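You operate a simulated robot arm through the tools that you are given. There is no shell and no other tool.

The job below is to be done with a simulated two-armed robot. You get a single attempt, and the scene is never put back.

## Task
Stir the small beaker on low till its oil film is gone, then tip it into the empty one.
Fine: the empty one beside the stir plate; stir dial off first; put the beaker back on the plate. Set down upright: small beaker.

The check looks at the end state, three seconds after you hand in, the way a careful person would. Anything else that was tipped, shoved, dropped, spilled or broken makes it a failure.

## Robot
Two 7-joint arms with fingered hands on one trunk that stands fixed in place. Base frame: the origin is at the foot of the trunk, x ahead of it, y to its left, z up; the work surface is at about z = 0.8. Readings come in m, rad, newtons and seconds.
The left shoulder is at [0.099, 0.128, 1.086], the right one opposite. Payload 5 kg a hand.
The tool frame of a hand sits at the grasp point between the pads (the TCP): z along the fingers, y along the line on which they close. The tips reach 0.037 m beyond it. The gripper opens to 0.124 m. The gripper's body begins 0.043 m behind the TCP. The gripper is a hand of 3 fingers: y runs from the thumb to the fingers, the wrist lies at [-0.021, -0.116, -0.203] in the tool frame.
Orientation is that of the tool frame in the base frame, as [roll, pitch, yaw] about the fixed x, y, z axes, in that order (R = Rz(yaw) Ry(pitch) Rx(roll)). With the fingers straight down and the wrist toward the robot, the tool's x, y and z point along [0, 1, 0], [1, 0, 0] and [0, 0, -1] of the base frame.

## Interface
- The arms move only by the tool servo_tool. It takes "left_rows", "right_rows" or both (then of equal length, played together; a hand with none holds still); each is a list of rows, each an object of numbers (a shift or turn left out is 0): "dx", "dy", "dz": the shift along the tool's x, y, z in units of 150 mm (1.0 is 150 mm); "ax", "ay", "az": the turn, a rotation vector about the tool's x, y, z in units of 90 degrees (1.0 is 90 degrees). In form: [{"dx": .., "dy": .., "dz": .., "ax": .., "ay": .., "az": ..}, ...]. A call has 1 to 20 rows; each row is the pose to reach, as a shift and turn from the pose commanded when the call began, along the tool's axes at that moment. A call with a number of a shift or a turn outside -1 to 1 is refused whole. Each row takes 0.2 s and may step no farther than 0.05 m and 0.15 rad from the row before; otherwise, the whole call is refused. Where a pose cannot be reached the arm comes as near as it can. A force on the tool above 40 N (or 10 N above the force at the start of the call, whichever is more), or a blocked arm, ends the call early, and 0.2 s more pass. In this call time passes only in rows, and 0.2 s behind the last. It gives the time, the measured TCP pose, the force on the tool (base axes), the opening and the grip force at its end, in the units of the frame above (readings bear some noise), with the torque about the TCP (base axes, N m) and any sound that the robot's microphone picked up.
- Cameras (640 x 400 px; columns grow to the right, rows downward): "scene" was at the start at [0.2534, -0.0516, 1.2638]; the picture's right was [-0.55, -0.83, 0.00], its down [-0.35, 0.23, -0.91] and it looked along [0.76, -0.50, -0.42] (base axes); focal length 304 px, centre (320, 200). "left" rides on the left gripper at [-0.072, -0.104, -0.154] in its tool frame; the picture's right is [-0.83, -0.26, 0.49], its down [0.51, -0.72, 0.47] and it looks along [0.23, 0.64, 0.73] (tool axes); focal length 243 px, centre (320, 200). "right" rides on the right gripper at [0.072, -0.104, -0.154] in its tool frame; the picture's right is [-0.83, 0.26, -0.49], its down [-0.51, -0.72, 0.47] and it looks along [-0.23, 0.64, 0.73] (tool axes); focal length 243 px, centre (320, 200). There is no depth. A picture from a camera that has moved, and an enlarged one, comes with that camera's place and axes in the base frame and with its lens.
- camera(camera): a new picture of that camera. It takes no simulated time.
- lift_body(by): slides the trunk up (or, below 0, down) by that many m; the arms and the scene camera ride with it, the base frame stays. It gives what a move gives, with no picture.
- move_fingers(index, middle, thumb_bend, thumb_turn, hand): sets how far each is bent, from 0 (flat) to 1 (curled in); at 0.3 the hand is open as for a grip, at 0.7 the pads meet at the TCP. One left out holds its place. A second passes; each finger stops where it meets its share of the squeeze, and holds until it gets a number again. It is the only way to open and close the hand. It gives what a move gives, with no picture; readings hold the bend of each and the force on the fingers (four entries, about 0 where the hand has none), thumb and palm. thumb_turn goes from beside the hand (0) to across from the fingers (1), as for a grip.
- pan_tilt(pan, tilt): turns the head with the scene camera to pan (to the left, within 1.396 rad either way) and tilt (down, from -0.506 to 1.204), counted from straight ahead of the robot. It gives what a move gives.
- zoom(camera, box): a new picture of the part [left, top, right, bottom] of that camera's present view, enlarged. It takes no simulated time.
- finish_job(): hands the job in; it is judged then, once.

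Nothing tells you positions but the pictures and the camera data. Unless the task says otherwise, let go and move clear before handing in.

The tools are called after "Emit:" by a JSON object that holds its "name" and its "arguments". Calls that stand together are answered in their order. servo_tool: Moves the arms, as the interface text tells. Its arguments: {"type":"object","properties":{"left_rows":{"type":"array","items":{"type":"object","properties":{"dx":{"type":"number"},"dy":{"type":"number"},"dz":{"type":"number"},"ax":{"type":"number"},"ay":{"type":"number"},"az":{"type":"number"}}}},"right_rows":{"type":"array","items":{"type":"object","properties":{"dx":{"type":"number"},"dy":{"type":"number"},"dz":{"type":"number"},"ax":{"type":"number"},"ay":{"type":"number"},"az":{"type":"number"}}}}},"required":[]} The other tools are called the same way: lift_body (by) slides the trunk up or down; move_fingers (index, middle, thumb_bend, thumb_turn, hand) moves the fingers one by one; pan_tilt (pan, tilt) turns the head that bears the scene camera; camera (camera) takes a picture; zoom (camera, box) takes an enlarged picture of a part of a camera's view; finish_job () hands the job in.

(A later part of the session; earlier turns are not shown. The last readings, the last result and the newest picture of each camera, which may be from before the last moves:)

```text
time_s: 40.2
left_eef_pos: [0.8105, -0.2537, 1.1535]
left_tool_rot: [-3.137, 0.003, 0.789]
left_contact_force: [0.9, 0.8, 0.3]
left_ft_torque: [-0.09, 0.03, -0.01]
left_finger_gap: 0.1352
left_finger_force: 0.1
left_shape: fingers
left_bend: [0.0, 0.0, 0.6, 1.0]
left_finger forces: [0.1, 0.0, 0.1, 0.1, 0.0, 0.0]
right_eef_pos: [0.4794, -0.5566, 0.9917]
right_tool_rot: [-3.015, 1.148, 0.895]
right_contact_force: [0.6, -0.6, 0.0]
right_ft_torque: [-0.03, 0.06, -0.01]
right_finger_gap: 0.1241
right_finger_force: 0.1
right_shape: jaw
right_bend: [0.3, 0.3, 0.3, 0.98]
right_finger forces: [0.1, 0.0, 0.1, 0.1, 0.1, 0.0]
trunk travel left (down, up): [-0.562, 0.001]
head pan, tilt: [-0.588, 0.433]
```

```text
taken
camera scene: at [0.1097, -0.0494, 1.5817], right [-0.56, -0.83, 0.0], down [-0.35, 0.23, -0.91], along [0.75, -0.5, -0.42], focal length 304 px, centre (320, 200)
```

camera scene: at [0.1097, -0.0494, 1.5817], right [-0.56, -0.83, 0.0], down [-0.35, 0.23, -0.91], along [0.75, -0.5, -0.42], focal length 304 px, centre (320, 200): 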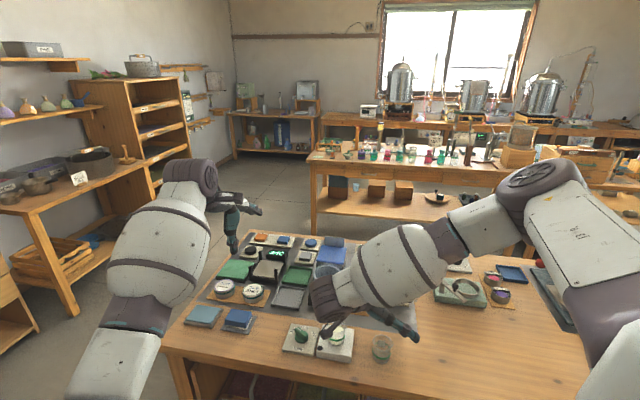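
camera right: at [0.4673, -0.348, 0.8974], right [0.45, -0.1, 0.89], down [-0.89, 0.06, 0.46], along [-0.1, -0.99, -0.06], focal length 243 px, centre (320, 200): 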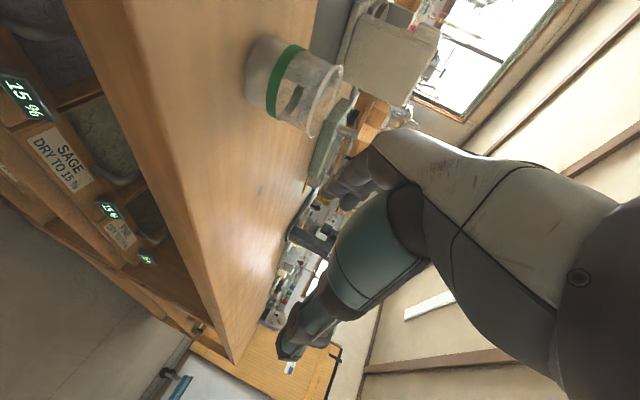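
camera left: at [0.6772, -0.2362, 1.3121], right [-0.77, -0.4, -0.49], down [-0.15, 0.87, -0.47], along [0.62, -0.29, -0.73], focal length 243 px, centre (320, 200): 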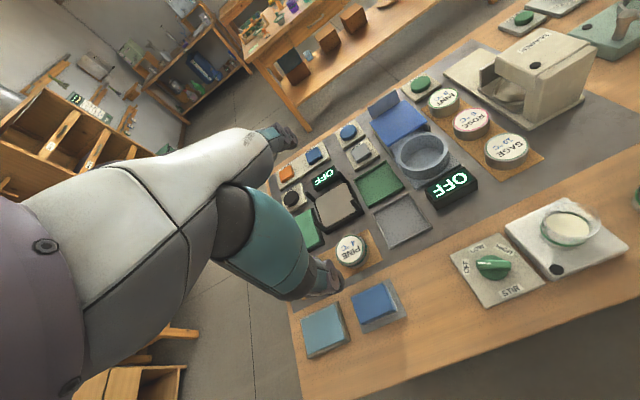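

Between about 131° and 147° the elbow swings round and the hand wobbles, so I must keep the whole pour below about 130°. A 20° grasp tilt allows that. I'll return to a squared pose and rehearse the flat grasp attitude.

Emit:
{"name": "servo_tool", "arguments": {"right_rows": [{"dx": -0.1, "dy": 0.05, "dz": -0.1, "ax": -0.01, "ay": 0.06, "az": 0.01}, {"dx": -0.15, "dy": 0.08, "dz": -0.15, "ax": -0.015, "ay": 0.12, "az": 0.02}, {"dx": -0.199, "dy": 0.108, "dz": -0.193, "ax": -0.021, "ay": 0.178, "az": 0.026}]}}

Emit:
{"name": "servo_tool", "arguments": {"right_rows": [{"ay": 0.08}, {"ay": 0.16}, {"ay": 0.24}, {"ay": 0.32}, {"ay": 0.4}, {"ay": 0.48}, {"ay": 0.55}]}}

```text
time_s: 41.0
left_eef_pos: [0.8043, -0.2551, 1.1575]
left_tool_rot: [-3.142, -0.003, 0.788]
left_contact_force: [-0.1, -0.4, 0.5]
left_ft_torque: [0.01, -0.04, 0.0]
left_finger_gap: 0.1352
left_finger_force: 0.0
left_shape: fingers
left_bend: [0.0, 0.0, 0.6, 1.0]
left_finger forces: [0.1, 0.0, 0.0, 0.1, 0.1, 0.0]
right_eef_pos: [0.4984, -0.5617, 1.0328]
right_tool_rot: [3.137, 0.865, 0.786]
right_contact_force: [0.4, -0.8, 0.0]
right_ft_torque: [0.03, -0.05, 0.0]
right_finger_gap: 0.1238
right_finger_force: 0.0
right_shape: jaw
right_bend: [0.3, 0.3, 0.3, 0.98]
right_finger forces: [0.1, 0.1, 0.0, 0.0, 0.1, 0.0]
trunk travel left (down, up): [-0.562, 0.001]
head pan, tilt: [-0.588, 0.433]
```

```text
time_s: 42.6
left_eef_pos: [0.8044, -0.2548, 1.1562]
left_tool_rot: [-3.14, -0.001, 0.788]
left_contact_force: [0.2, 0.1, 0.4]
left_ft_torque: [-0.06, 0.03, -0.04]
left_finger_gap: 0.1351
left_finger_force: 0.1
left_shape: fingers
left_bend: [0.0, 0.0, 0.6, 1.0]
left_finger forces: [0.0, 0.0, 0.0, 0.0, 0.0, 0.1]
right_eef_pos: [0.4988, -0.5618, 1.0316]
right_tool_rot: [3.139, 0.001, 0.79]
right_contact_force: [0.6, 0.5, 0.0]
right_ft_torque: [0.0, 0.01, 0.01]
right_finger_gap: 0.1242
right_finger_force: 0.1
right_shape: jaw
right_bend: [0.3, 0.3, 0.3, 0.98]
right_finger forces: [0.0, 0.0, 0.0, 0.1, 0.0, 0.0]
trunk travel left (down, up): [-0.562, 0.001]
head pan, tilt: [-0.588, 0.433]
```

Back to a clean tool-down pose. Now the flat 20° attitude.

Emit:
{"name": "servo_tool", "arguments": {"right_rows": [{"ay": 0.08}, {"ay": 0.16}, {"ay": 0.24}, {"ay": 0.32}, {"ay": 0.4}]}}

Emit:
{"name": "servo_tool", "arguments": {"right_rows": [{"ay": 0.08}, {"ay": 0.16}, {"ay": 0.24}, {"ay": 0.32}, {"ay": 0.38}]}}

Emit:
{"name": "camera", "arguments": {"camera": "scene"}}

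Emit:
{"name": "camera", "arguments": {"camera": "right"}}

```text
time_s: 43.8
left_eef_pos: [0.8055, -0.2562, 1.157]
left_tool_rot: [3.141, 0.0, 0.787]
left_contact_force: [-0.4, -1.4, 0.2]
left_ft_torque: [-0.04, -0.03, -0.01]
left_finger_gap: 0.135
left_finger_force: 0.0
left_shape: fingers
left_bend: [0.0, 0.0, 0.6, 1.0]
left_finger forces: [0.0, 0.1, 0.0, 0.0, 0.0, 0.0]
right_eef_pos: [0.4986, -0.5604, 1.0314]
right_tool_rot: [-3.141, -0.625, 0.788]
right_contact_force: [0.1, -0.2, 0.0]
right_ft_torque: [0.0, 0.01, 0.01]
right_finger_gap: 0.1241
right_finger_force: 0.1
right_shape: jaw
right_bend: [0.3, 0.3, 0.3, 0.98]
right_finger forces: [0.0, 0.0, 0.0, 0.0, 0.0, 0.0]
trunk travel left (down, up): [-0.562, 0.001]
head pan, tilt: [-0.588, 0.433]
```

```text
time_s: 44.9
left_eef_pos: [0.8005, -0.2488, 1.1638]
left_tool_rot: [3.134, -0.003, 0.786]
left_contact_force: [-0.3, 0.7, -0.1]
left_ft_torque: [-0.02, -0.02, 0.03]
left_finger_gap: 0.1352
left_finger_force: 0.0
left_shape: fingers
left_bend: [0.0, 0.0, 0.6, 1.0]
left_finger forces: [0.1, 0.1, 0.0, 0.0, 0.1, 0.0]
right_eef_pos: [0.2686, -0.5706, 0.8519]
right_tool_rot: [-2.721, -0.699, 0.435]
right_contact_force: [-1.3, -3.2, 45.3]
right_ft_torque: [-1.5, -2.48, -0.17]
right_finger_gap: 0.1204
right_finger_force: 0.1
right_shape: jaw
right_bend: [0.3, 0.3, 0.3, 0.98]
right_finger forces: [0.0, 51.5, 0.0, 0.0, 0.1, 0.0]
right hand out of reach, approached as far as the arm can: row 5
trunk travel left (down, up): [-0.562, 0.001]
head pan, tilt: [-0.588, 0.433]
stopped in row 5 (right hand): the force on the tool passed its limit at 79 N (the readings are from after the stop); the commanded pose is now the measured one
```

```text
taken
camera scene: at [0.0972, -0.0449, 1.5837], right [-0.55, -0.83, 0.0], down [-0.35, 0.23, -0.91], along [0.76, -0.51, -0.41], focal length 304 px, centre (320, 200)
```

scene: 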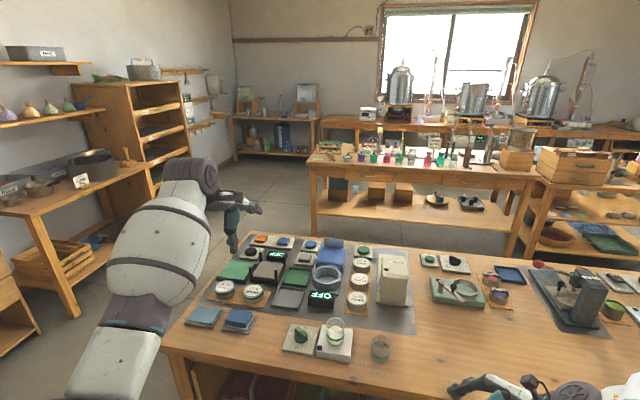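

```text
taken
camera right: at [0.1994, -0.5688, 1.0377], right [-0.59, -0.76, -0.27], down [-0.63, 0.65, -0.43], along [0.5, -0.09, -0.86], focal length 243 px, centre (320, 200)
```

right: 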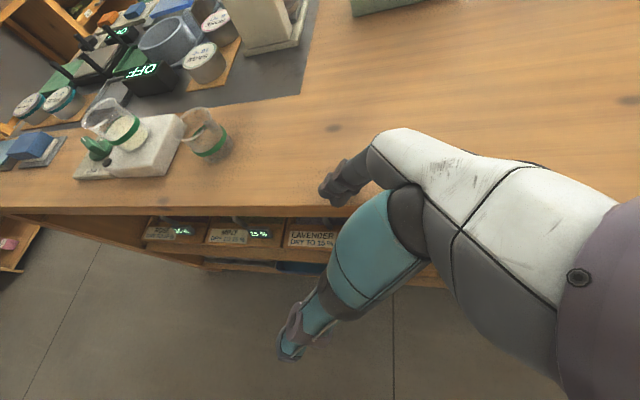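

At 20° the arm ran out of reach and dropped onto the bench's front edge. Both beakers and everything else still look in place. I'll lift the hand straight up off the edge.

Emit:
{"name": "servo_tool", "arguments": {"right_rows": [{"dx": 0.09, "dy": -0.04, "dz": -0.09}, {"dx": 0.18, "dy": -0.085, "dz": -0.19}, {"dx": 0.3, "dy": -0.14, "dz": -0.32}]}}

Emit:
{"name": "zoom", "arguments": {"camera": "scene", "box": [260, 300, 460, 400]}}

Emit:
{"name": "camera", "arguments": {"camera": "right"}}

```text
time_s: 45.7
left_eef_pos: [0.8068, -0.2528, 1.1545]
left_tool_rot: [-3.139, 0.002, 0.789]
left_contact_force: [-0.5, -0.6, 0.1]
left_ft_torque: [-0.02, 0.04, 0.02]
left_finger_gap: 0.1349
left_finger_force: 0.1
left_shape: fingers
left_bend: [0.0, 0.0, 0.6, 1.0]
left_finger forces: [0.0, 0.0, 0.0, 0.0, 0.1, 0.0]
right_eef_pos: [0.2681, -0.5742, 0.9118]
right_tool_rot: [-2.705, -0.684, 0.423]
right_contact_force: [0.4, 0.0, -0.3]
right_ft_torque: [-0.03, 0.01, 0.0]
right_finger_gap: 0.1238
right_finger_force: 0.1
right_shape: jaw
right_bend: [0.3, 0.3, 0.3, 0.98]
right_finger forces: [0.0, 0.0, 0.1, 0.0, 0.0, 0.0]
trunk travel left (down, up): [-0.562, 0.001]
head pan, tilt: [-0.588, 0.433]
```

```text
3.20 times, centred on (360, 350) of scene
camera zoom: at [0.1064, -0.0501, 1.5819], right [-0.55, -0.83, 0.0], down [-0.35, 0.23, -0.91], along [0.75, -0.5, -0.42], focal length 973 px, centre (192, -280)
```

zoom: 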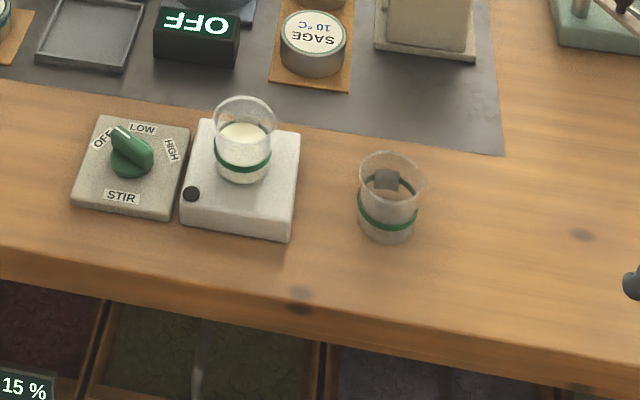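

```text
taken
camera right: at [0.2027, -0.5717, 1.1], right [-0.6, -0.76, -0.27], down [-0.64, 0.65, -0.42], along [0.49, -0.08, -0.87], focal length 243 px, centre (320, 200)
```

right: 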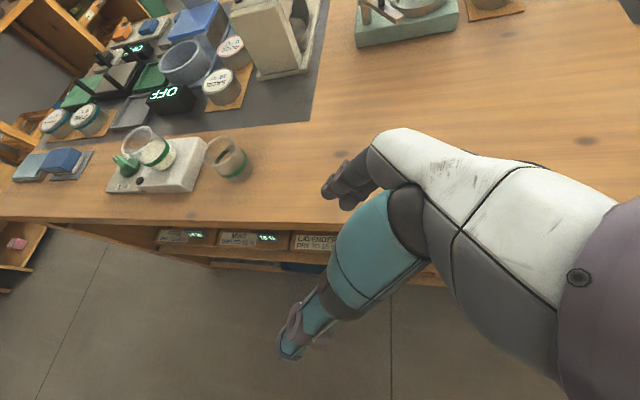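

Nothing has moved, and the right hand is free again above the edge. I'll bring it forward in short steps, keeping its attitude for now.

Emit:
{"name": "servo_tool", "arguments": {"right_rows": [{"dx": 0.24, "dy": 0.12, "dz": -0.033}, {"dx": 0.48, "dy": 0.25, "dz": -0.066}, {"dx": 0.72, "dy": 0.37, "dz": -0.1}, {"dx": 0.955, "dy": 0.495, "dz": -0.132}]}}

```text
time_s: 46.7
left_eef_pos: [0.8072, -0.2545, 1.1538]
left_tool_rot: [-3.136, 0.002, 0.787]
left_contact_force: [0.4, 0.8, -1.2]
left_ft_torque: [-0.03, 0.01, 0.04]
left_finger_gap: 0.1351
left_finger_force: 0.0
left_shape: fingers
left_bend: [0.0, 0.0, 0.6, 1.0]
left_finger forces: [0.0, 0.1, 0.0, 0.1, 0.0, 0.0]
right_eef_pos: [0.4082, -0.5927, 0.9947]
right_tool_rot: [-2.709, -0.684, 0.426]
right_contact_force: [0.3, 0.3, 0.0]
right_ft_torque: [-0.02, 0.07, 0.0]
right_finger_gap: 0.1241
right_finger_force: 0.0
right_shape: jaw
right_bend: [0.3, 0.3, 0.3, 0.98]
right_finger forces: [0.0, 0.0, 0.0, 0.0, 0.0, 0.1]
trunk travel left (down, up): [-0.562, 0.001]
head pan, tilt: [-0.588, 0.433]
```

Good. Now I'll continue forward while turning the hand to the 60° attitude.

Emit:
{"name": "servo_tool", "arguments": {"right_rows": [{"dx": 0.16, "dy": 0.075, "dz": -0.022, "ax": -0.028, "ay": -0.037, "az": -0.052}, {"dx": 0.32, "dy": 0.15, "dz": -0.045, "ax": -0.056, "ay": -0.074, "az": -0.104}, {"dx": 0.48, "dy": 0.22, "dz": -0.067, "ax": -0.084, "ay": -0.112, "az": -0.156}, {"dx": 0.635, "dy": 0.297, "dz": -0.09, "ax": -0.112, "ay": -0.149, "az": -0.208}]}}

```text
time_s: 47.7
left_eef_pos: [0.8059, -0.2549, 1.1553]
left_tool_rot: [-3.139, 0.002, 0.788]
left_contact_force: [-0.3, 0.1, 0.9]
left_ft_torque: [-0.01, 0.06, 0.01]
left_finger_gap: 0.135
left_finger_force: 0.1
left_shape: fingers
left_bend: [0.0, 0.0, 0.6, 1.0]
left_finger forces: [0.1, 0.0, 0.0, 0.0, 0.0, 0.0]
right_eef_pos: [0.4974, -0.6044, 1.0516]
right_tool_rot: [3.137, -0.525, 0.874]
right_contact_force: [-0.4, 0.2, 0.0]
right_ft_torque: [0.04, 0.01, -0.03]
right_finger_gap: 0.1238
right_finger_force: 0.0
right_shape: jaw
right_bend: [0.3, 0.3, 0.3, 0.98]
right_finger forces: [0.0, 0.1, 0.0, 0.0, 0.0, 0.0]
trunk travel left (down, up): [-0.562, 0.001]
head pan, tilt: [-0.588, 0.433]
```

Square again at 60°. I'll move over beside the small beaker, staying high, then lower the tilt gradually.

Emit:
{"name": "servo_tool", "arguments": {"right_rows": [{"dx": 0.2, "dy": -0.02, "dz": 0.17}, {"dx": 0.4, "dy": -0.04, "dz": 0.34}, {"dx": 0.6, "dy": -0.06, "dz": 0.51}, {"dx": 0.75, "dy": -0.08, "dz": 0.64}, {"dx": 0.87, "dy": -0.087, "dz": 0.733}]}}

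Emit:
{"name": "servo_tool", "arguments": {"right_rows": [{"ay": 0.06}, {"ay": 0.12}]}}

Emit:
{"name": "servo_tool", "arguments": {"right_rows": [{"ay": 0.06}, {"ay": 0.12}]}}

Emit:
{"name": "camera", "arguments": {"camera": "scene"}}

Emit:
{"name": "camera", "arguments": {"camera": "right"}}

Emit:
{"name": "camera", "arguments": {"camera": "left"}}

```text
time_s: 48.9
left_eef_pos: [0.8061, -0.2541, 1.1535]
left_tool_rot: [-3.138, 0.002, 0.787]
left_contact_force: [0.2, -0.4, -0.1]
left_ft_torque: [-0.01, 0.01, 0.02]
left_finger_gap: 0.1351
left_finger_force: 0.1
left_shape: fingers
left_bend: [0.0, 0.0, 0.6, 1.0]
left_finger forces: [0.0, 0.1, 0.1, 0.0, 0.0, 0.0]
right_eef_pos: [0.596, -0.471, 1.0174]
right_tool_rot: [3.135, -0.525, 0.872]
right_contact_force: [0.2, 0.2, -0.7]
right_ft_torque: [-0.02, 0.01, -0.03]
right_finger_gap: 0.124
right_finger_force: 0.0
right_shape: jaw
right_bend: [0.3, 0.3, 0.3, 0.98]
right_finger forces: [0.0, 0.0, 0.0, 0.1, 0.0, 0.1]
trunk travel left (down, up): [-0.562, 0.001]
head pan, tilt: [-0.588, 0.433]
```

```text
time_s: 49.5
left_eef_pos: [0.8056, -0.2546, 1.1552]
left_tool_rot: [-3.139, 0.0, 0.787]
left_contact_force: [-0.6, -0.3, -0.1]
left_ft_torque: [0.01, 0.01, -0.01]
left_finger_gap: 0.135
left_finger_force: 0.1
left_shape: fingers
left_bend: [0.0, 0.0, 0.6, 1.0]
left_finger forces: [0.0, 0.0, 0.1, 0.0, 0.1, 0.0]
right_eef_pos: [0.596, -0.4682, 1.0202]
right_tool_rot: [3.137, -0.715, 0.874]
right_contact_force: [0.0, -0.4, 0.1]
right_ft_torque: [-0.01, 0.0, 0.04]
right_finger_gap: 0.1242
right_finger_force: 0.1
right_shape: jaw
right_bend: [0.3, 0.3, 0.3, 0.98]
right_finger forces: [0.0, 0.1, 0.0, 0.0, 0.0, 0.0]
trunk travel left (down, up): [-0.562, 0.001]
head pan, tilt: [-0.588, 0.433]
```

```text
time_s: 50.1
left_eef_pos: [0.8048, -0.2552, 1.1554]
left_tool_rot: [-3.139, 0.002, 0.787]
left_contact_force: [-0.2, 0.3, 0.1]
left_ft_torque: [0.01, -0.01, -0.03]
left_finger_gap: 0.1351
left_finger_force: 0.1
left_shape: fingers
left_bend: [0.0, 0.0, 0.6, 1.0]
left_finger forces: [0.0, 0.0, 0.1, 0.0, 0.1, 0.1]
right_eef_pos: [0.597, -0.4685, 1.019]
right_tool_rot: [3.136, -0.904, 0.879]
right_contact_force: [-0.2, -0.4, -0.6]
right_ft_torque: [0.0, 0.0, 0.03]
right_finger_gap: 0.1237
right_finger_force: 0.1
right_shape: jaw
right_bend: [0.3, 0.3, 0.3, 0.98]
right_finger forces: [0.0, 0.0, 0.0, 0.0, 0.0, 0.1]
trunk travel left (down, up): [-0.562, 0.001]
head pan, tilt: [-0.588, 0.433]
```

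```text
taken
camera scene: at [0.105, -0.0522, 1.582], right [-0.55, -0.83, 0.0], down [-0.35, 0.23, -0.91], along [0.76, -0.5, -0.42], focal length 304 px, centre (320, 200)
```

scene: 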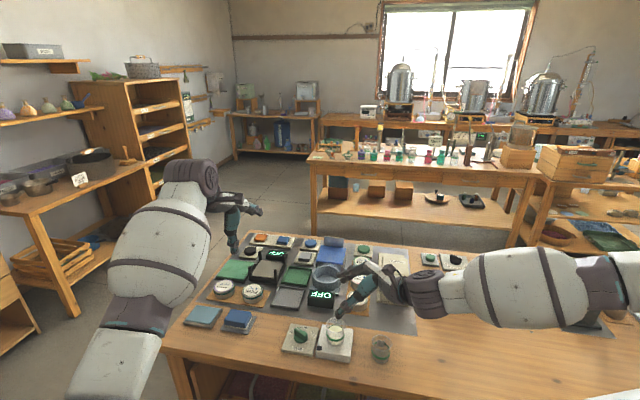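

```text
taken
camera right: at [0.4682, -0.4601, 1.1702], right [-0.38, -0.86, -0.35], down [-0.51, 0.51, -0.69], along [0.77, -0.08, -0.63], focal length 243 px, centre (320, 200)
```

right: 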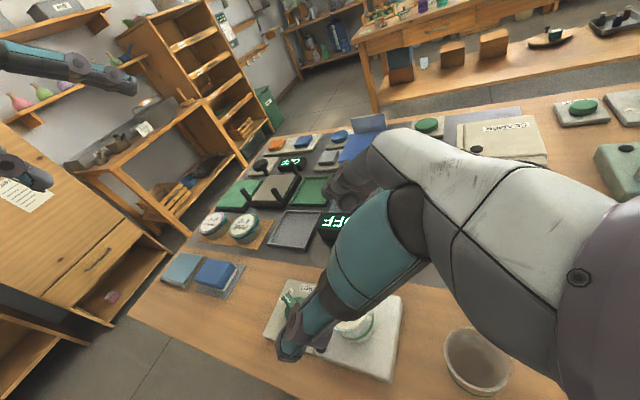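

```text
taken
camera left: at [0.6802, -0.2341, 1.3088], right [-0.77, -0.4, -0.49], down [-0.15, 0.87, -0.47], along [0.62, -0.29, -0.73], focal length 243 px, centre (320, 200)
```

left: 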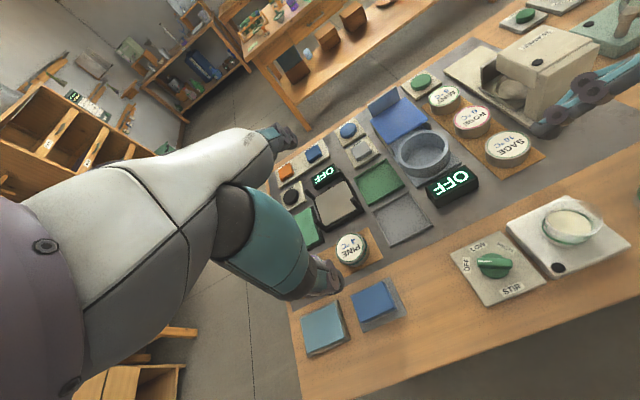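

The 38° attitude works here. Before grasping I want to know whether the last bit of pour tilt works when taken slowly, so I'll go back over the pour spot and test it in fine steps.

Emit:
{"name": "servo_tool", "arguments": {"right_rows": [{"dx": -0.2, "dy": -0.04, "dz": -0.18}, {"dx": -0.4, "dy": -0.08, "dz": -0.36, "ay": -0.08}, {"dx": -0.6, "dy": -0.127, "dz": -0.55, "ay": -0.16}, {"dx": -0.6, "dy": -0.127, "dz": -0.55, "ay": -0.24}, {"dx": -0.6, "dy": -0.127, "dz": -0.55, "ay": -0.32}, {"dx": -0.6, "dy": -0.127, "dz": -0.55, "ay": -0.4}, {"dx": -0.6, "dy": -0.127, "dz": -0.55, "ay": -0.48}, {"dx": -0.6, "dy": -0.127, "dz": -0.55, "ay": -0.56}, {"dx": -0.6, "dy": -0.127, "dz": -0.55, "ay": -0.64}, {"dx": -0.6, "dy": -0.127, "dz": -0.55, "ay": -0.72}, {"dx": -0.6, "dy": -0.127, "dz": -0.55, "ay": -0.8}, {"dx": -0.6, "dy": -0.127, "dz": -0.55, "ay": -0.88}, {"dx": -0.6, "dy": -0.127, "dz": -0.55, "ay": -0.95}]}}

Emit:
{"name": "servo_tool", "arguments": {"right_rows": [{"ay": -0.015}, {"ay": -0.03}, {"ay": -0.045}, {"ay": -0.06}]}}

Emit:
{"name": "camera", "arguments": {"camera": "scene"}}

```text
time_s: 52.9
left_eef_pos: [0.8067, -0.2558, 1.1545]
left_tool_rot: [-3.138, 0.002, 0.786]
left_contact_force: [-0.5, -0.6, 0.4]
left_ft_torque: [-0.01, 0.02, 0.02]
left_finger_gap: 0.1349
left_finger_force: 0.1
left_shape: fingers
left_bend: [0.0, 0.0, 0.6, 1.0]
left_finger forces: [0.0, 0.0, 0.0, 0.0, 0.0, 0.1]
right_eef_pos: [0.5053, -0.5474, 0.9993]
right_tool_rot: [3.138, 0.592, 0.868]
right_contact_force: [0.5, 0.6, -0.1]
right_ft_torque: [0.02, 0.03, -0.04]
right_finger_gap: 0.1238
right_finger_force: 0.0
right_shape: jaw
right_bend: [0.3, 0.3, 0.3, 0.98]
right_finger forces: [0.0, 0.1, 0.0, 0.0, 0.0, 0.0]
trunk travel left (down, up): [-0.562, 0.001]
head pan, tilt: [-0.588, 0.433]
```

```text
time_s: 53.9
left_eef_pos: [0.8059, -0.2541, 1.1547]
left_tool_rot: [-3.14, 0.003, 0.788]
left_contact_force: [0.0, 0.2, -0.2]
left_ft_torque: [0.01, 0.02, 0.01]
left_finger_gap: 0.1349
left_finger_force: 0.0
left_shape: fingers
left_bend: [0.0, 0.0, 0.6, 1.0]
left_finger forces: [0.0, 0.0, 0.0, 0.0, 0.0, 0.0]
right_eef_pos: [0.5059, -0.5487, 1.0001]
right_tool_rot: [3.135, 0.684, 0.869]
right_contact_force: [0.0, 0.2, 0.0]
right_ft_torque: [0.02, -0.01, 0.01]
right_finger_gap: 0.1239
right_finger_force: 0.0
right_shape: jaw
right_bend: [0.3, 0.3, 0.3, 0.98]
right_finger forces: [0.1, 0.0, 0.0, 0.0, 0.0, 0.0]
trunk travel left (down, up): [-0.562, 0.001]
head pan, tilt: [-0.588, 0.433]
```

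```text
taken
camera scene: at [0.1052, -0.0515, 1.5821], right [-0.55, -0.83, 0.0], down [-0.35, 0.23, -0.91], along [0.75, -0.5, -0.42], focal length 304 px, centre (320, 200)
```

scene: 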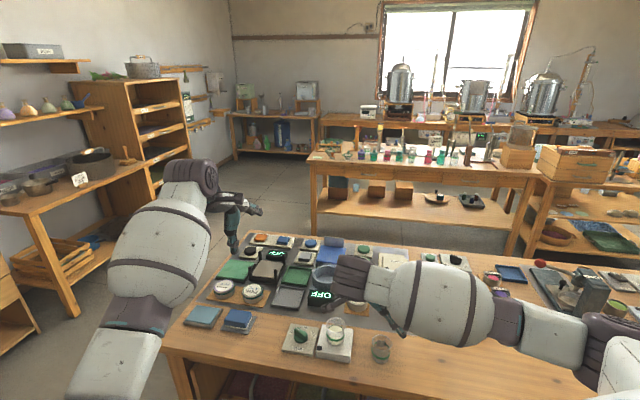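

Exact to 129°. I'll continue in very fine steps.

Emit:
{"name": "servo_tool", "arguments": {"right_rows": [{"ay": -0.01}, {"ay": -0.02}, {"ay": -0.03}]}}

Emit:
{"name": "servo_tool", "arguments": {"right_rows": [{"ay": -0.01}, {"ay": -0.02}, {"ay": -0.03}]}}

Emit:
{"name": "servo_tool", "arguments": {"right_rows": [{"ay": -0.01}, {"ay": -0.02}, {"ay": -0.03}]}}

Emit:
{"name": "camera", "arguments": {"camera": "scene"}}

```text
time_s: 54.7
left_eef_pos: [0.8056, -0.2546, 1.1539]
left_tool_rot: [-3.141, 0.001, 0.786]
left_contact_force: [-0.4, -0.2, 0.5]
left_ft_torque: [-0.04, 0.01, 0.03]
left_finger_gap: 0.1352
left_finger_force: 0.0
left_shape: fingers
left_bend: [0.0, 0.0, 0.6, 1.0]
left_finger forces: [0.1, 0.0, 0.0, 0.0, 0.0, 0.0]
right_eef_pos: [0.506, -0.5492, 0.9991]
right_tool_rot: [3.135, 0.731, 0.87]
right_contact_force: [0.1, 0.1, -0.4]
right_ft_torque: [0.02, -0.04, -0.01]
right_finger_gap: 0.1238
right_finger_force: 0.1
right_shape: jaw
right_bend: [0.3, 0.3, 0.3, 0.98]
right_finger forces: [0.0, 0.1, 0.1, 0.0, 0.0, 0.0]
trunk travel left (down, up): [-0.562, 0.001]
head pan, tilt: [-0.588, 0.433]
```

```text
time_s: 55.5
left_eef_pos: [0.8059, -0.2556, 1.1563]
left_tool_rot: [3.141, 0.0, 0.787]
left_contact_force: [0.2, -1.2, -0.3]
left_ft_torque: [-0.01, -0.01, 0.01]
left_finger_gap: 0.1351
left_finger_force: 0.2
left_shape: fingers
left_bend: [0.0, 0.0, 0.6, 1.0]
left_finger forces: [0.0, 0.0, 0.0, 0.1, 0.0, 0.0]
right_eef_pos: [0.5054, -0.5481, 0.9992]
right_tool_rot: [3.134, 0.779, 0.866]
right_contact_force: [0.7, -0.6, -0.1]
right_ft_torque: [0.0, 0.0, 0.0]
right_finger_gap: 0.124
right_finger_force: 0.1
right_shape: jaw
right_bend: [0.3, 0.3, 0.3, 0.98]
right_finger forces: [0.0, 0.1, 0.0, 0.0, 0.0, 0.0]
trunk travel left (down, up): [-0.562, 0.001]
head pan, tilt: [-0.588, 0.433]
```

```text
time_s: 56.3
left_eef_pos: [0.8057, -0.2551, 1.1552]
left_tool_rot: [-3.139, 0.001, 0.789]
left_contact_force: [-0.2, 0.9, 0.5]
left_ft_torque: [-0.01, 0.02, -0.01]
left_finger_gap: 0.135
left_finger_force: 0.0
left_shape: fingers
left_bend: [0.0, 0.0, 0.6, 1.0]
left_finger forces: [0.1, 0.1, 0.1, 0.0, 0.0, 0.1]
right_eef_pos: [0.5045, -0.548, 0.9992]
right_tool_rot: [3.136, 0.825, 0.869]
right_contact_force: [0.3, -0.4, 0.4]
right_ft_torque: [0.0, 0.0, 0.05]
right_finger_gap: 0.1241
right_finger_force: 0.1
right_shape: jaw
right_bend: [0.3, 0.3, 0.3, 0.98]
right_finger forces: [0.0, 0.1, 0.0, 0.1, 0.0, 0.0]
trunk travel left (down, up): [-0.562, 0.001]
head pan, tilt: [-0.588, 0.433]
```

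```text
taken
camera scene: at [0.105, -0.0517, 1.5821], right [-0.55, -0.83, 0.0], down [-0.35, 0.23, -0.91], along [0.75, -0.5, -0.42], focal length 304 px, centre (320, 200)
```

scene: 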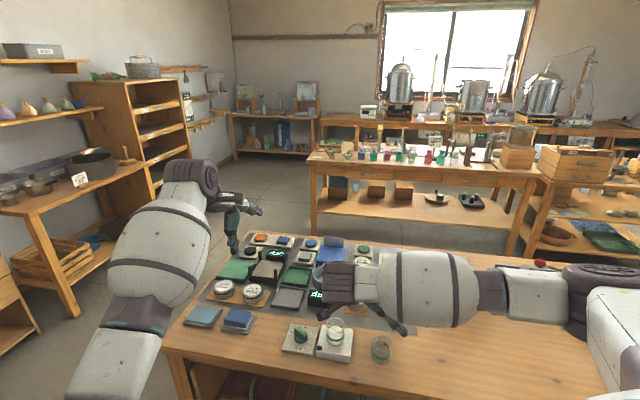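

Slow stepping works, and the elbow rises smoothly with no wobble at 137°. I'll continue to about 150°.

Emit:
{"name": "servo_tool", "arguments": {"right_rows": [{"ay": -0.01}, {"ay": -0.02}, {"ay": -0.03}, {"ay": -0.04}]}}

Emit:
{"name": "servo_tool", "arguments": {"right_rows": [{"ay": -0.01}, {"ay": -0.02}, {"ay": -0.03}, {"ay": -0.04}]}}

Emit:
{"name": "servo_tool", "arguments": {"right_rows": [{"ay": -0.01}, {"ay": -0.02}, {"ay": -0.03}, {"ay": -0.04}, {"ay": -0.05}, {"ay": -0.06}]}}

Emit:
{"name": "camera", "arguments": {"camera": "scene"}}

```text
time_s: 57.3
left_eef_pos: [0.8061, -0.2539, 1.1558]
left_tool_rot: [-3.141, 0.0, 0.787]
left_contact_force: [-0.1, -0.1, 1.0]
left_ft_torque: [0.0, 0.02, -0.02]
left_finger_gap: 0.1351
left_finger_force: 0.0
left_shape: fingers
left_bend: [0.0, 0.0, 0.6, 1.0]
left_finger forces: [0.0, 0.1, 0.0, 0.0, 0.1, 0.1]
right_eef_pos: [0.5053, -0.5483, 0.9991]
right_tool_rot: [3.136, 0.888, 0.868]
right_contact_force: [0.3, 0.5, 0.2]
right_ft_torque: [0.0, 0.02, -0.02]
right_finger_gap: 0.1239
right_finger_force: 0.1
right_shape: jaw
right_bend: [0.3, 0.3, 0.3, 0.98]
right_finger forces: [0.0, 0.1, 0.1, 0.0, 0.0, 0.0]
trunk travel left (down, up): [-0.562, 0.001]
head pan, tilt: [-0.588, 0.433]
```

```text
time_s: 58.3
left_eef_pos: [0.8056, -0.2551, 1.1547]
left_tool_rot: [-3.141, 0.002, 0.786]
left_contact_force: [0.4, 0.0, 0.0]
left_ft_torque: [0.01, 0.02, -0.02]
left_finger_gap: 0.1349
left_finger_force: 0.0
left_shape: fingers
left_bend: [0.0, 0.0, 0.6, 1.0]
left_finger forces: [0.1, 0.0, 0.0, 0.1, 0.0, 0.1]
right_eef_pos: [0.5051, -0.5484, 1.0005]
right_tool_rot: [3.132, 0.95, 0.864]
right_contact_force: [0.2, -0.2, -0.4]
right_ft_torque: [-0.02, -0.03, 0.01]
right_finger_gap: 0.1239
right_finger_force: 0.0
right_shape: jaw
right_bend: [0.3, 0.3, 0.3, 0.98]
right_finger forces: [0.0, 0.1, 0.1, 0.0, 0.0, 0.1]
trunk travel left (down, up): [-0.562, 0.001]
head pan, tilt: [-0.588, 0.433]
```

```text
time_s: 59.7
left_eef_pos: [0.8057, -0.2542, 1.154]
left_tool_rot: [-3.142, 0.0, 0.787]
left_contact_force: [-0.4, -0.4, 0.5]
left_ft_torque: [0.0, 0.0, -0.01]
left_finger_gap: 0.135
left_finger_force: 0.0
left_shape: fingers
left_bend: [0.0, 0.0, 0.6, 1.0]
left_finger forces: [0.1, 0.1, 0.0, 0.0, 0.1, 0.1]
right_eef_pos: [0.5043, -0.55, 1.0001]
right_tool_rot: [3.128, 1.045, 0.861]
right_contact_force: [0.4, -0.8, -0.8]
right_ft_torque: [0.0, 0.0, 0.02]
right_finger_gap: 0.1239
right_finger_force: 0.1
right_shape: jaw
right_bend: [0.3, 0.3, 0.3, 0.98]
right_finger forces: [0.0, 0.1, 0.0, 0.0, 0.0, 0.1]
trunk travel left (down, up): [-0.562, 0.001]
head pan, tilt: [-0.588, 0.433]
```

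```text
taken
camera scene: at [0.1049, -0.0515, 1.5821], right [-0.55, -0.83, 0.0], down [-0.35, 0.23, -0.91], along [0.76, -0.5, -0.42], focal length 304 px, centre (320, 200)
```

scene: 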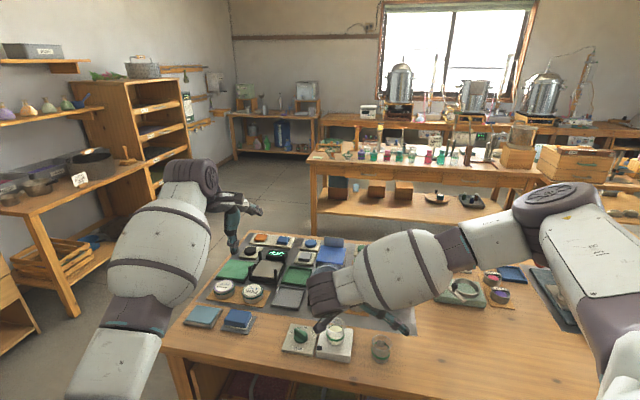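

The full 150° turn works when done slowly. I'll reverse it now and return to the grasp attitude beside the small beaker.

Emit:
{"name": "servo_tool", "arguments": {"right_rows": [{"ay": 0.02}, {"ay": 0.04}, {"ay": 0.06}, {"ay": 0.08}, {"ay": 0.1}, {"ay": 0.12}, {"ay": 0.14}, {"ay": 0.16}, {"ay": 0.18}, {"ay": 0.2}, {"ay": 0.22}, {"ay": 0.24}, {"ay": 0.26}, {"ay": 0.28}, {"ay": 0.3}]}}

Emit:
{"name": "servo_tool", "arguments": {"right_rows": [{"ay": 0.07}, {"ay": 0.14}, {"ay": 0.21}, {"ay": 0.28}, {"ay": 0.35}, {"ay": 0.42}, {"ay": 0.49}, {"ay": 0.56}, {"ay": 0.63}, {"ay": 0.7}]}}

```text
time_s: 62.9
left_eef_pos: [0.8058, -0.2549, 1.1556]
left_tool_rot: [-3.141, 0.0, 0.786]
left_contact_force: [-0.1, -0.3, 0.1]
left_ft_torque: [0.0, 0.01, 0.03]
left_finger_gap: 0.1352
left_finger_force: 0.1
left_shape: fingers
left_bend: [0.0, 0.0, 0.6, 1.0]
left_finger forces: [0.0, 0.1, 0.0, 0.0, 0.0, 0.0]
right_eef_pos: [0.5061, -0.5484, 0.999]
right_tool_rot: [3.133, 0.572, 0.867]
right_contact_force: [-0.4, -1.2, -1.6]
right_ft_torque: [0.01, -0.03, -0.02]
right_finger_gap: 0.1238
right_finger_force: 0.0
right_shape: jaw
right_bend: [0.3, 0.3, 0.3, 0.98]
right_finger forces: [0.0, 0.1, 0.0, 0.1, 0.1, 0.0]
trunk travel left (down, up): [-0.562, 0.001]
head pan, tilt: [-0.588, 0.433]
```

```text
time_s: 65.1
left_eef_pos: [0.806, -0.2551, 1.1555]
left_tool_rot: [-3.139, 0.001, 0.786]
left_contact_force: [-0.2, -0.2, 0.5]
left_ft_torque: [0.04, -0.01, -0.01]
left_finger_gap: 0.135
left_finger_force: 0.0
left_shape: fingers
left_bend: [0.0, 0.0, 0.6, 1.0]
left_finger forces: [0.1, 0.0, 0.0, 0.1, 0.0, 0.0]
right_eef_pos: [0.5041, -0.5484, 0.9994]
right_tool_rot: [3.138, -0.527, 0.875]
right_contact_force: [-0.7, -0.5, 1.3]
right_ft_torque: [0.01, -0.01, 0.03]
right_finger_gap: 0.1238
right_finger_force: 0.1
right_shape: jaw
right_bend: [0.3, 0.3, 0.3, 0.98]
right_finger forces: [0.0, 0.1, 0.0, 0.0, 0.1, 0.1]
trunk travel left (down, up): [-0.562, 0.001]
head pan, tilt: [-0.588, 0.433]
```

Now I'll move to the approach pose, about 10 cm back along the approach line, and look.

Emit:
{"name": "servo_tool", "arguments": {"right_rows": [{"dx": 0.06, "dy": 0.03, "dz": 0.14, "ay": 0.05}, {"dx": 0.12, "dy": 0.06, "dz": 0.28, "ay": 0.1}, {"dx": 0.18, "dy": 0.09, "dz": 0.42, "ay": 0.15}, {"dx": 0.234, "dy": 0.114, "dz": 0.559, "ay": 0.2}]}}

Emit:
{"name": "camera", "arguments": {"camera": "right"}}

Emit:
{"name": "camera", "arguments": {"camera": "left"}}

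Emit:
{"name": "zoom", "arguments": {"camera": "scene", "box": [260, 270, 460, 390]}}

```text
time_s: 66.1
left_eef_pos: [0.8071, -0.2549, 1.1538]
left_tool_rot: [-3.139, 0.001, 0.788]
left_contact_force: [-0.7, 0.2, -0.9]
left_ft_torque: [0.02, 0.02, -0.04]
left_finger_gap: 0.1348
left_finger_force: 0.1
left_shape: fingers
left_bend: [0.0, 0.0, 0.6, 1.0]
left_finger forces: [0.0, 0.1, 0.0, 0.1, 0.0, 0.0]
right_eef_pos: [0.5674, -0.5032, 0.9438]
right_tool_rot: [3.136, -0.841, 0.876]
right_contact_force: [0.7, 0.2, 0.3]
right_ft_torque: [-0.01, 0.06, -0.02]
right_finger_gap: 0.124
right_finger_force: 0.1
right_shape: jaw
right_bend: [0.3, 0.3, 0.3, 0.98]
right_finger forces: [0.1, 0.0, 0.1, 0.0, 0.0, 0.0]
trunk travel left (down, up): [-0.562, 0.001]
head pan, tilt: [-0.588, 0.433]
```

```text
taken
camera right: at [0.4445, -0.4882, 1.0998], right [-0.39, -0.87, -0.29], down [-0.54, 0.47, -0.69], along [0.74, -0.11, -0.66], focal length 243 px, centre (320, 200)
```

right: 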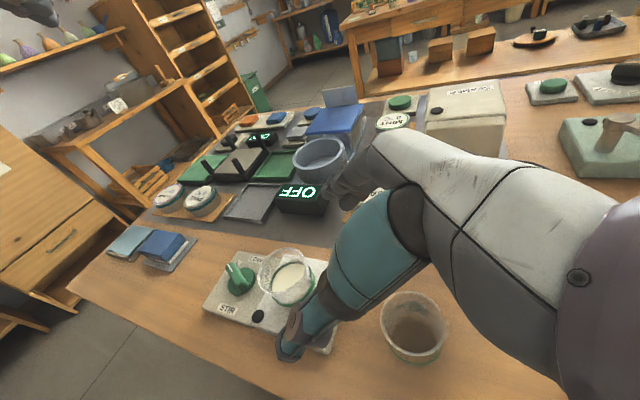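

```text
taken
camera left: at [0.681, -0.2344, 1.3079], right [-0.77, -0.4, -0.49], down [-0.16, 0.87, -0.47], along [0.62, -0.29, -0.73], focal length 243 px, centre (320, 200)
```

left: 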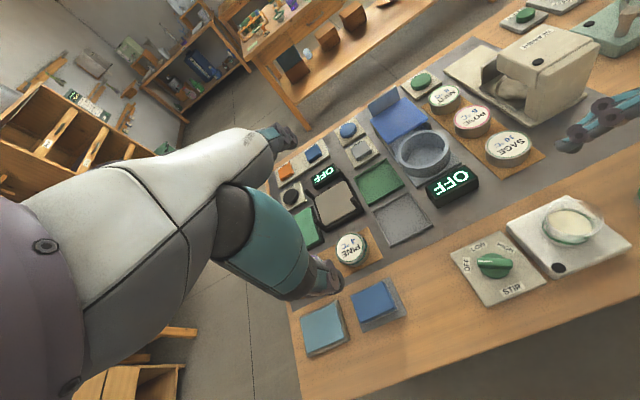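

```text
3.20 times, centred on (360, 330) of scene
camera zoom: at [0.106, -0.0526, 1.5819], right [-0.56, -0.83, 0.0], down [-0.35, 0.23, -0.91], along [0.75, -0.5, -0.42], focal length 973 px, centre (192, -216)
```

zoom: 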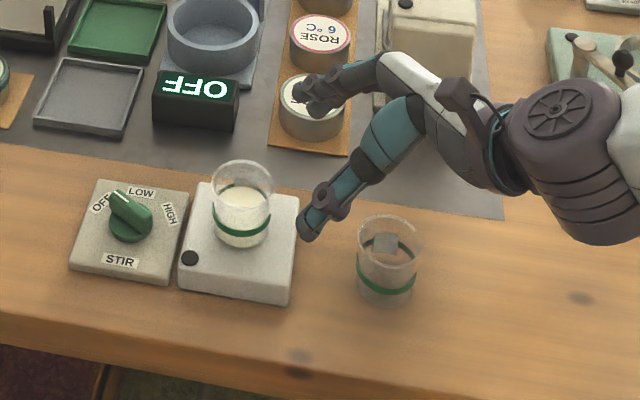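

The hand, thumb and beaker are all in clear view. I'll zoom the hand camera to refine the beaker's position before closing in.

Emit:
{"name": "zoom", "arguments": {"camera": "right", "box": [190, 220, 350, 360]}}

Emit:
{"name": "zoom", "arguments": {"camera": "left", "box": [480, 120, 640, 280]}}

Emit:
{"name": "zoom", "arguments": {"camera": "scene", "box": [300, 300, 400, 370]}}

```text
2.86 times, centred on (270, 290) of right
camera zoom: at [0.4445, -0.4882, 1.0998], right [-0.39, -0.87, -0.29], down [-0.54, 0.47, -0.69], along [0.74, -0.11, -0.66], focal length 693 px, centre (463, -57)
```

zoom: 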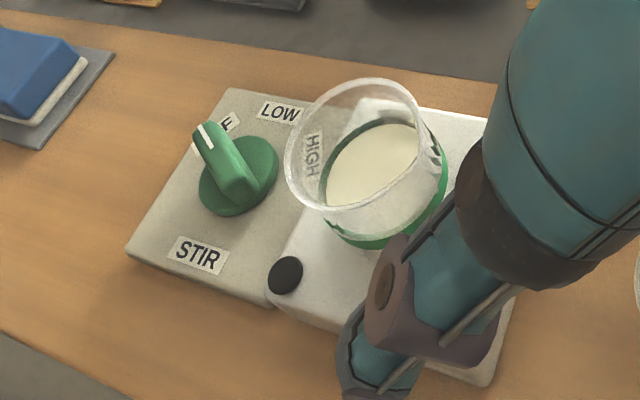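

```text
2.50 times, centred on (560, 200) of left
camera zoom: at [0.681, -0.2344, 1.3079], right [-0.77, -0.4, -0.49], down [-0.16, 0.87, -0.47], along [0.62, -0.29, -0.73], focal length 606 px, centre (-280, 200)
```

zoom: 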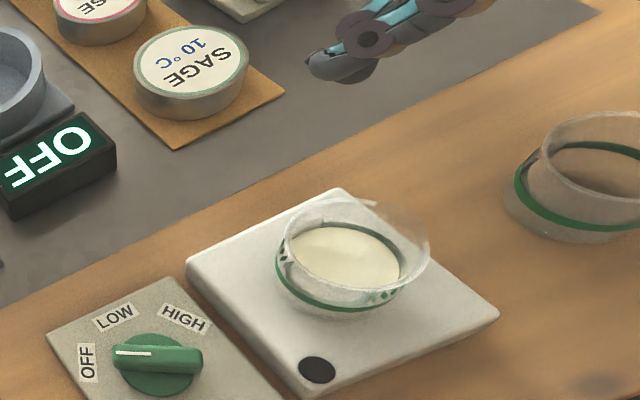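

```text
5.71 times, centred on (350, 335) of scene
camera zoom: at [0.106, -0.0526, 1.5819], right [-0.56, -0.83, 0.0], down [-0.35, 0.23, -0.91], along [0.75, -0.5, -0.42], focal length 1738 px, centre (149, -571)
```

zoom: 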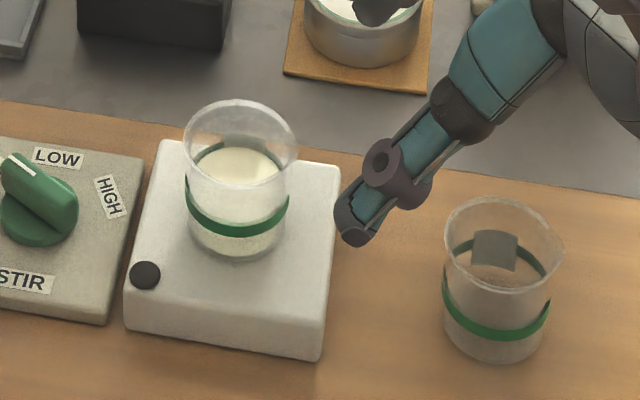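

The beaker's centre is at (0.6145, -0.446), the rim at 0.89 and the plate top at 0.833. I'll advance along the approach line partway and check clearances.

Emit:
{"name": "servo_tool", "arguments": {"right_rows": [{"dx": -0.003, "dz": 0.1}, {"dx": -0.005, "dz": 0.2}, {"dx": -0.007, "dz": 0.3}, {"dx": -0.008, "dz": 0.42}]}}

Emit:
{"name": "zoom", "arguments": {"camera": "right", "box": [190, 180, 430, 380]}}

Emit:
{"name": "zoom", "arguments": {"camera": "left", "box": [480, 120, 640, 280]}}

Emit:
{"name": "zoom", "arguments": {"camera": "scene", "box": [300, 290, 420, 370]}}

```text
time_s: 67.1
left_eef_pos: [0.8064, -0.2555, 1.1548]
left_tool_rot: [-3.139, 0.002, 0.787]
left_contact_force: [0.5, 1.0, 0.9]
left_ft_torque: [0.01, 0.02, -0.05]
left_finger_gap: 0.1349
left_finger_force: 0.0
left_shape: fingers
left_bend: [0.0, 0.0, 0.6, 1.0]
left_finger forces: [0.0, 0.0, 0.0, 0.0, 0.1, 0.1]
right_eef_pos: [0.5941, -0.4701, 0.9005]
right_tool_rot: [3.135, -0.838, 0.879]
right_contact_force: [0.0, -0.7, -0.1]
right_ft_torque: [0.03, 0.02, 0.0]
right_finger_gap: 0.1241
right_finger_force: 0.1
right_shape: jaw
right_bend: [0.3, 0.3, 0.3, 0.98]
right_finger forces: [0.0, 0.0, 0.0, 0.0, 0.0, 0.0]
trunk travel left (down, up): [-0.562, 0.001]
head pan, tilt: [-0.588, 0.433]
```

```text
2.00 times, centred on (310, 280) of right
camera zoom: at [0.4714, -0.453, 1.0573], right [-0.39, -0.87, -0.29], down [-0.54, 0.47, -0.69], along [0.74, -0.12, -0.66], focal length 485 px, centre (340, 40)
```

zoom: 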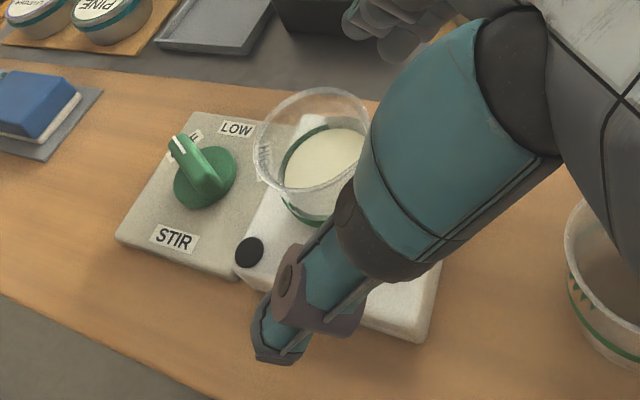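

```text
2.50 times, centred on (560, 200) of left
camera zoom: at [0.6806, -0.2339, 1.3084], right [-0.77, -0.4, -0.49], down [-0.15, 0.87, -0.47], along [0.62, -0.29, -0.73], focal length 606 px, centre (-280, 200)
```

zoom: 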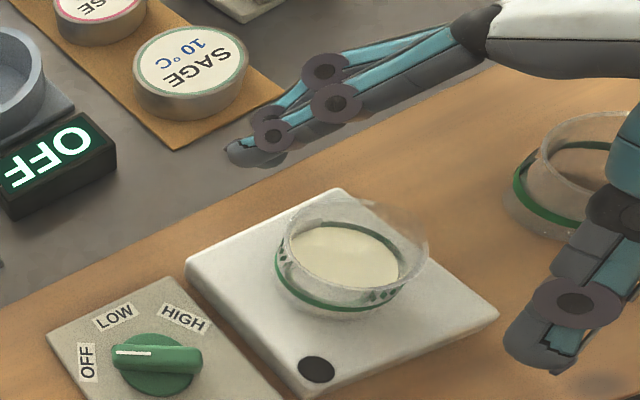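

```text
5.00 times, centred on (360, 330) of scene
camera zoom: at [0.1055, -0.0519, 1.582], right [-0.56, -0.83, 0.0], down [-0.35, 0.23, -0.91], along [0.75, -0.5, -0.42], focal length 1521 px, centre (120, -450)
```

zoom: 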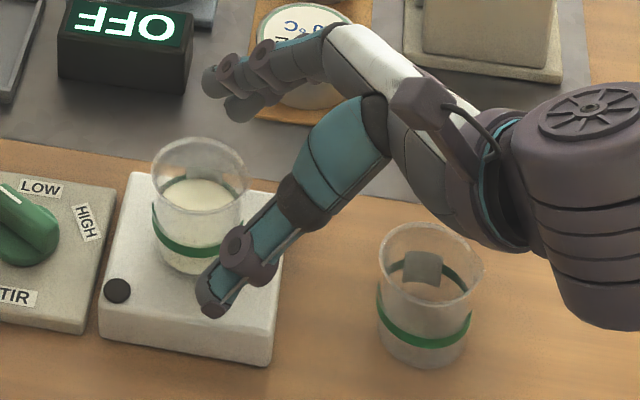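

Fingers and thumb straddle the beaker well, with the tins clear. I'll finish the approach slowly.

Emit:
{"name": "servo_tool", "arguments": {"right_rows": [{"dx": 0.005, "dz": 0.06}, {"dx": 0.01, "dz": 0.12}, {"dx": 0.013, "dz": 0.18}, {"dx": 0.016, "dz": 0.233}]}}

Emit:
{"name": "zoom", "arguments": {"camera": "right", "box": [190, 180, 430, 380]}}

Emit:
{"name": "zoom", "arguments": {"camera": "left", "box": [480, 120, 640, 280]}}

Emit:
{"name": "zoom", "arguments": {"camera": "scene", "box": [300, 290, 420, 370]}}

```text
time_s: 68.1
left_eef_pos: [0.8067, -0.2556, 1.1555]
left_tool_rot: [-3.14, 0.001, 0.788]
left_contact_force: [-0.5, 0.6, -0.2]
left_ft_torque: [0.02, -0.01, 0.04]
left_finger_gap: 0.135
left_finger_force: 0.0
left_shape: fingers
left_bend: [0.0, 0.0, 0.6, 1.0]
left_finger forces: [0.0, 0.0, 0.0, 0.0, 0.0, 0.0]
right_eef_pos: [0.6135, -0.448, 0.8805]
right_tool_rot: [3.134, -0.84, 0.877]
right_contact_force: [-0.2, 0.9, 0.6]
right_ft_torque: [-0.01, 0.03, 0.0]
right_finger_gap: 0.1239
right_finger_force: 0.1
right_shape: jaw
right_bend: [0.3, 0.3, 0.3, 0.98]
right_finger forces: [0.0, 0.0, 0.0, 0.1, 0.0, 0.0]
trunk travel left (down, up): [-0.562, 0.001]
head pan, tilt: [-0.588, 0.433]
```

```text
2.00 times, centred on (310, 280) of right
camera zoom: at [0.4905, -0.4322, 1.0358], right [-0.39, -0.87, -0.29], down [-0.54, 0.47, -0.7], along [0.74, -0.12, -0.66], focal length 485 px, centre (340, 40)
```

zoom: 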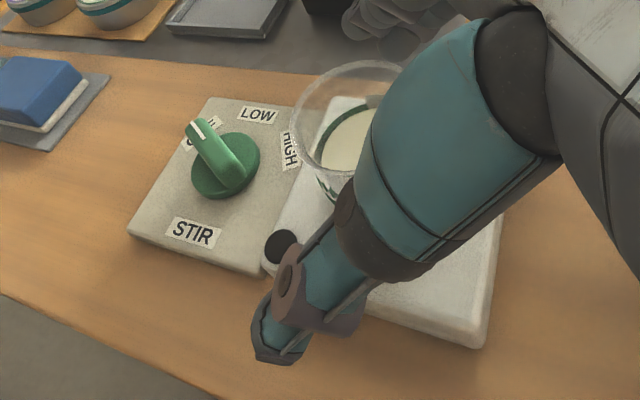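

```text
2.50 times, centred on (560, 200) of left
camera zoom: at [0.6802, -0.2336, 1.309], right [-0.77, -0.4, -0.49], down [-0.15, 0.87, -0.47], along [0.62, -0.29, -0.73], focal length 606 px, centre (-280, 200)
```

zoom: 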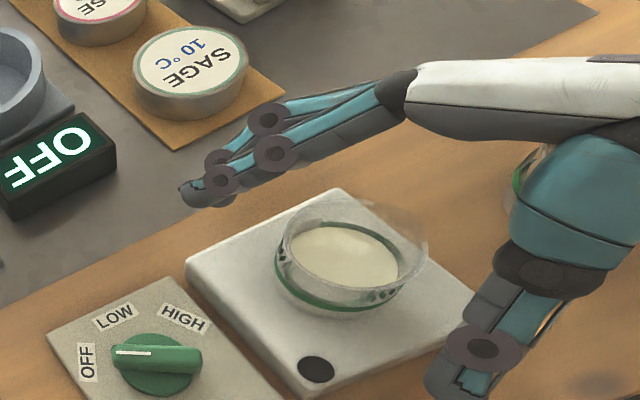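

```text
5.00 times, centred on (360, 330) of scene
camera zoom: at [0.105, -0.0516, 1.5821], right [-0.55, -0.83, 0.0], down [-0.35, 0.23, -0.91], along [0.76, -0.5, -0.42], focal length 1521 px, centre (120, -450)
```

zoom: 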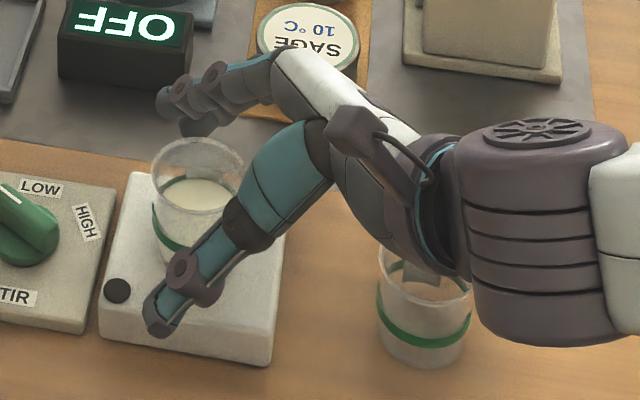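

In position. I'll close the hand most of the way without touching the glass and check that it's centred.

Emit:
{"name": "move_fingers", "arguments": {"hand": "right", "index": 0.46, "middle": 0.46, "thumb_bend": 0.46, "thumb_turn": 1}}

Emit:
{"name": "zoom", "arguments": {"camera": "left", "box": [480, 120, 640, 280]}}

Emit:
{"name": "zoom", "arguments": {"camera": "scene", "box": [300, 290, 420, 370]}}

```text
time_s: 69.1
left_eef_pos: [0.8055, -0.255, 1.1545]
left_tool_rot: [-3.14, 0.001, 0.786]
left_contact_force: [-0.5, -1.0, 0.6]
left_ft_torque: [0.01, 0.01, -0.01]
left_finger_gap: 0.1351
left_finger_force: 0.0
left_shape: fingers
left_bend: [0.0, 0.0, 0.6, 1.0]
left_finger forces: [0.1, 0.1, 0.1, 0.1, 0.0, 0.0]
right_eef_pos: [0.6125, -0.4477, 0.8806]
right_tool_rot: [3.136, -0.841, 0.877]
right_contact_force: [0.1, 0.2, 0.7]
right_ft_torque: [0.0, -0.04, -0.01]
right_finger_gap: 0.0807
right_finger_force: 0.0
right_shape: fingers
right_bend: [0.46, 0.46, 0.46, 0.99]
right_finger forces: [0.0, 0.1, 0.0, 0.0, 0.0, 0.1]
trunk travel left (down, up): [-0.562, 0.001]
head pan, tilt: [-0.588, 0.433]
```

```text
2.50 times, centred on (560, 200) of left
camera zoom: at [0.6801, -0.2336, 1.3091], right [-0.77, -0.4, -0.49], down [-0.15, 0.87, -0.47], along [0.62, -0.29, -0.73], focal length 606 px, centre (-280, 200)
```

zoom: 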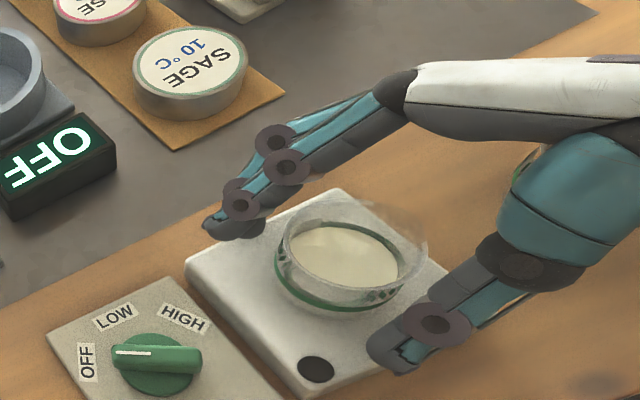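

```text
5.00 times, centred on (360, 330) of scene
camera zoom: at [0.1048, -0.0516, 1.5821], right [-0.55, -0.83, 0.0], down [-0.35, 0.23, -0.91], along [0.76, -0.5, -0.42], focal length 1521 px, centre (120, -450)
```

zoom: 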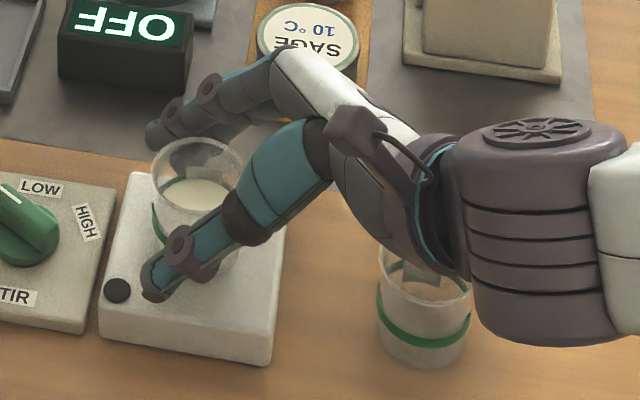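

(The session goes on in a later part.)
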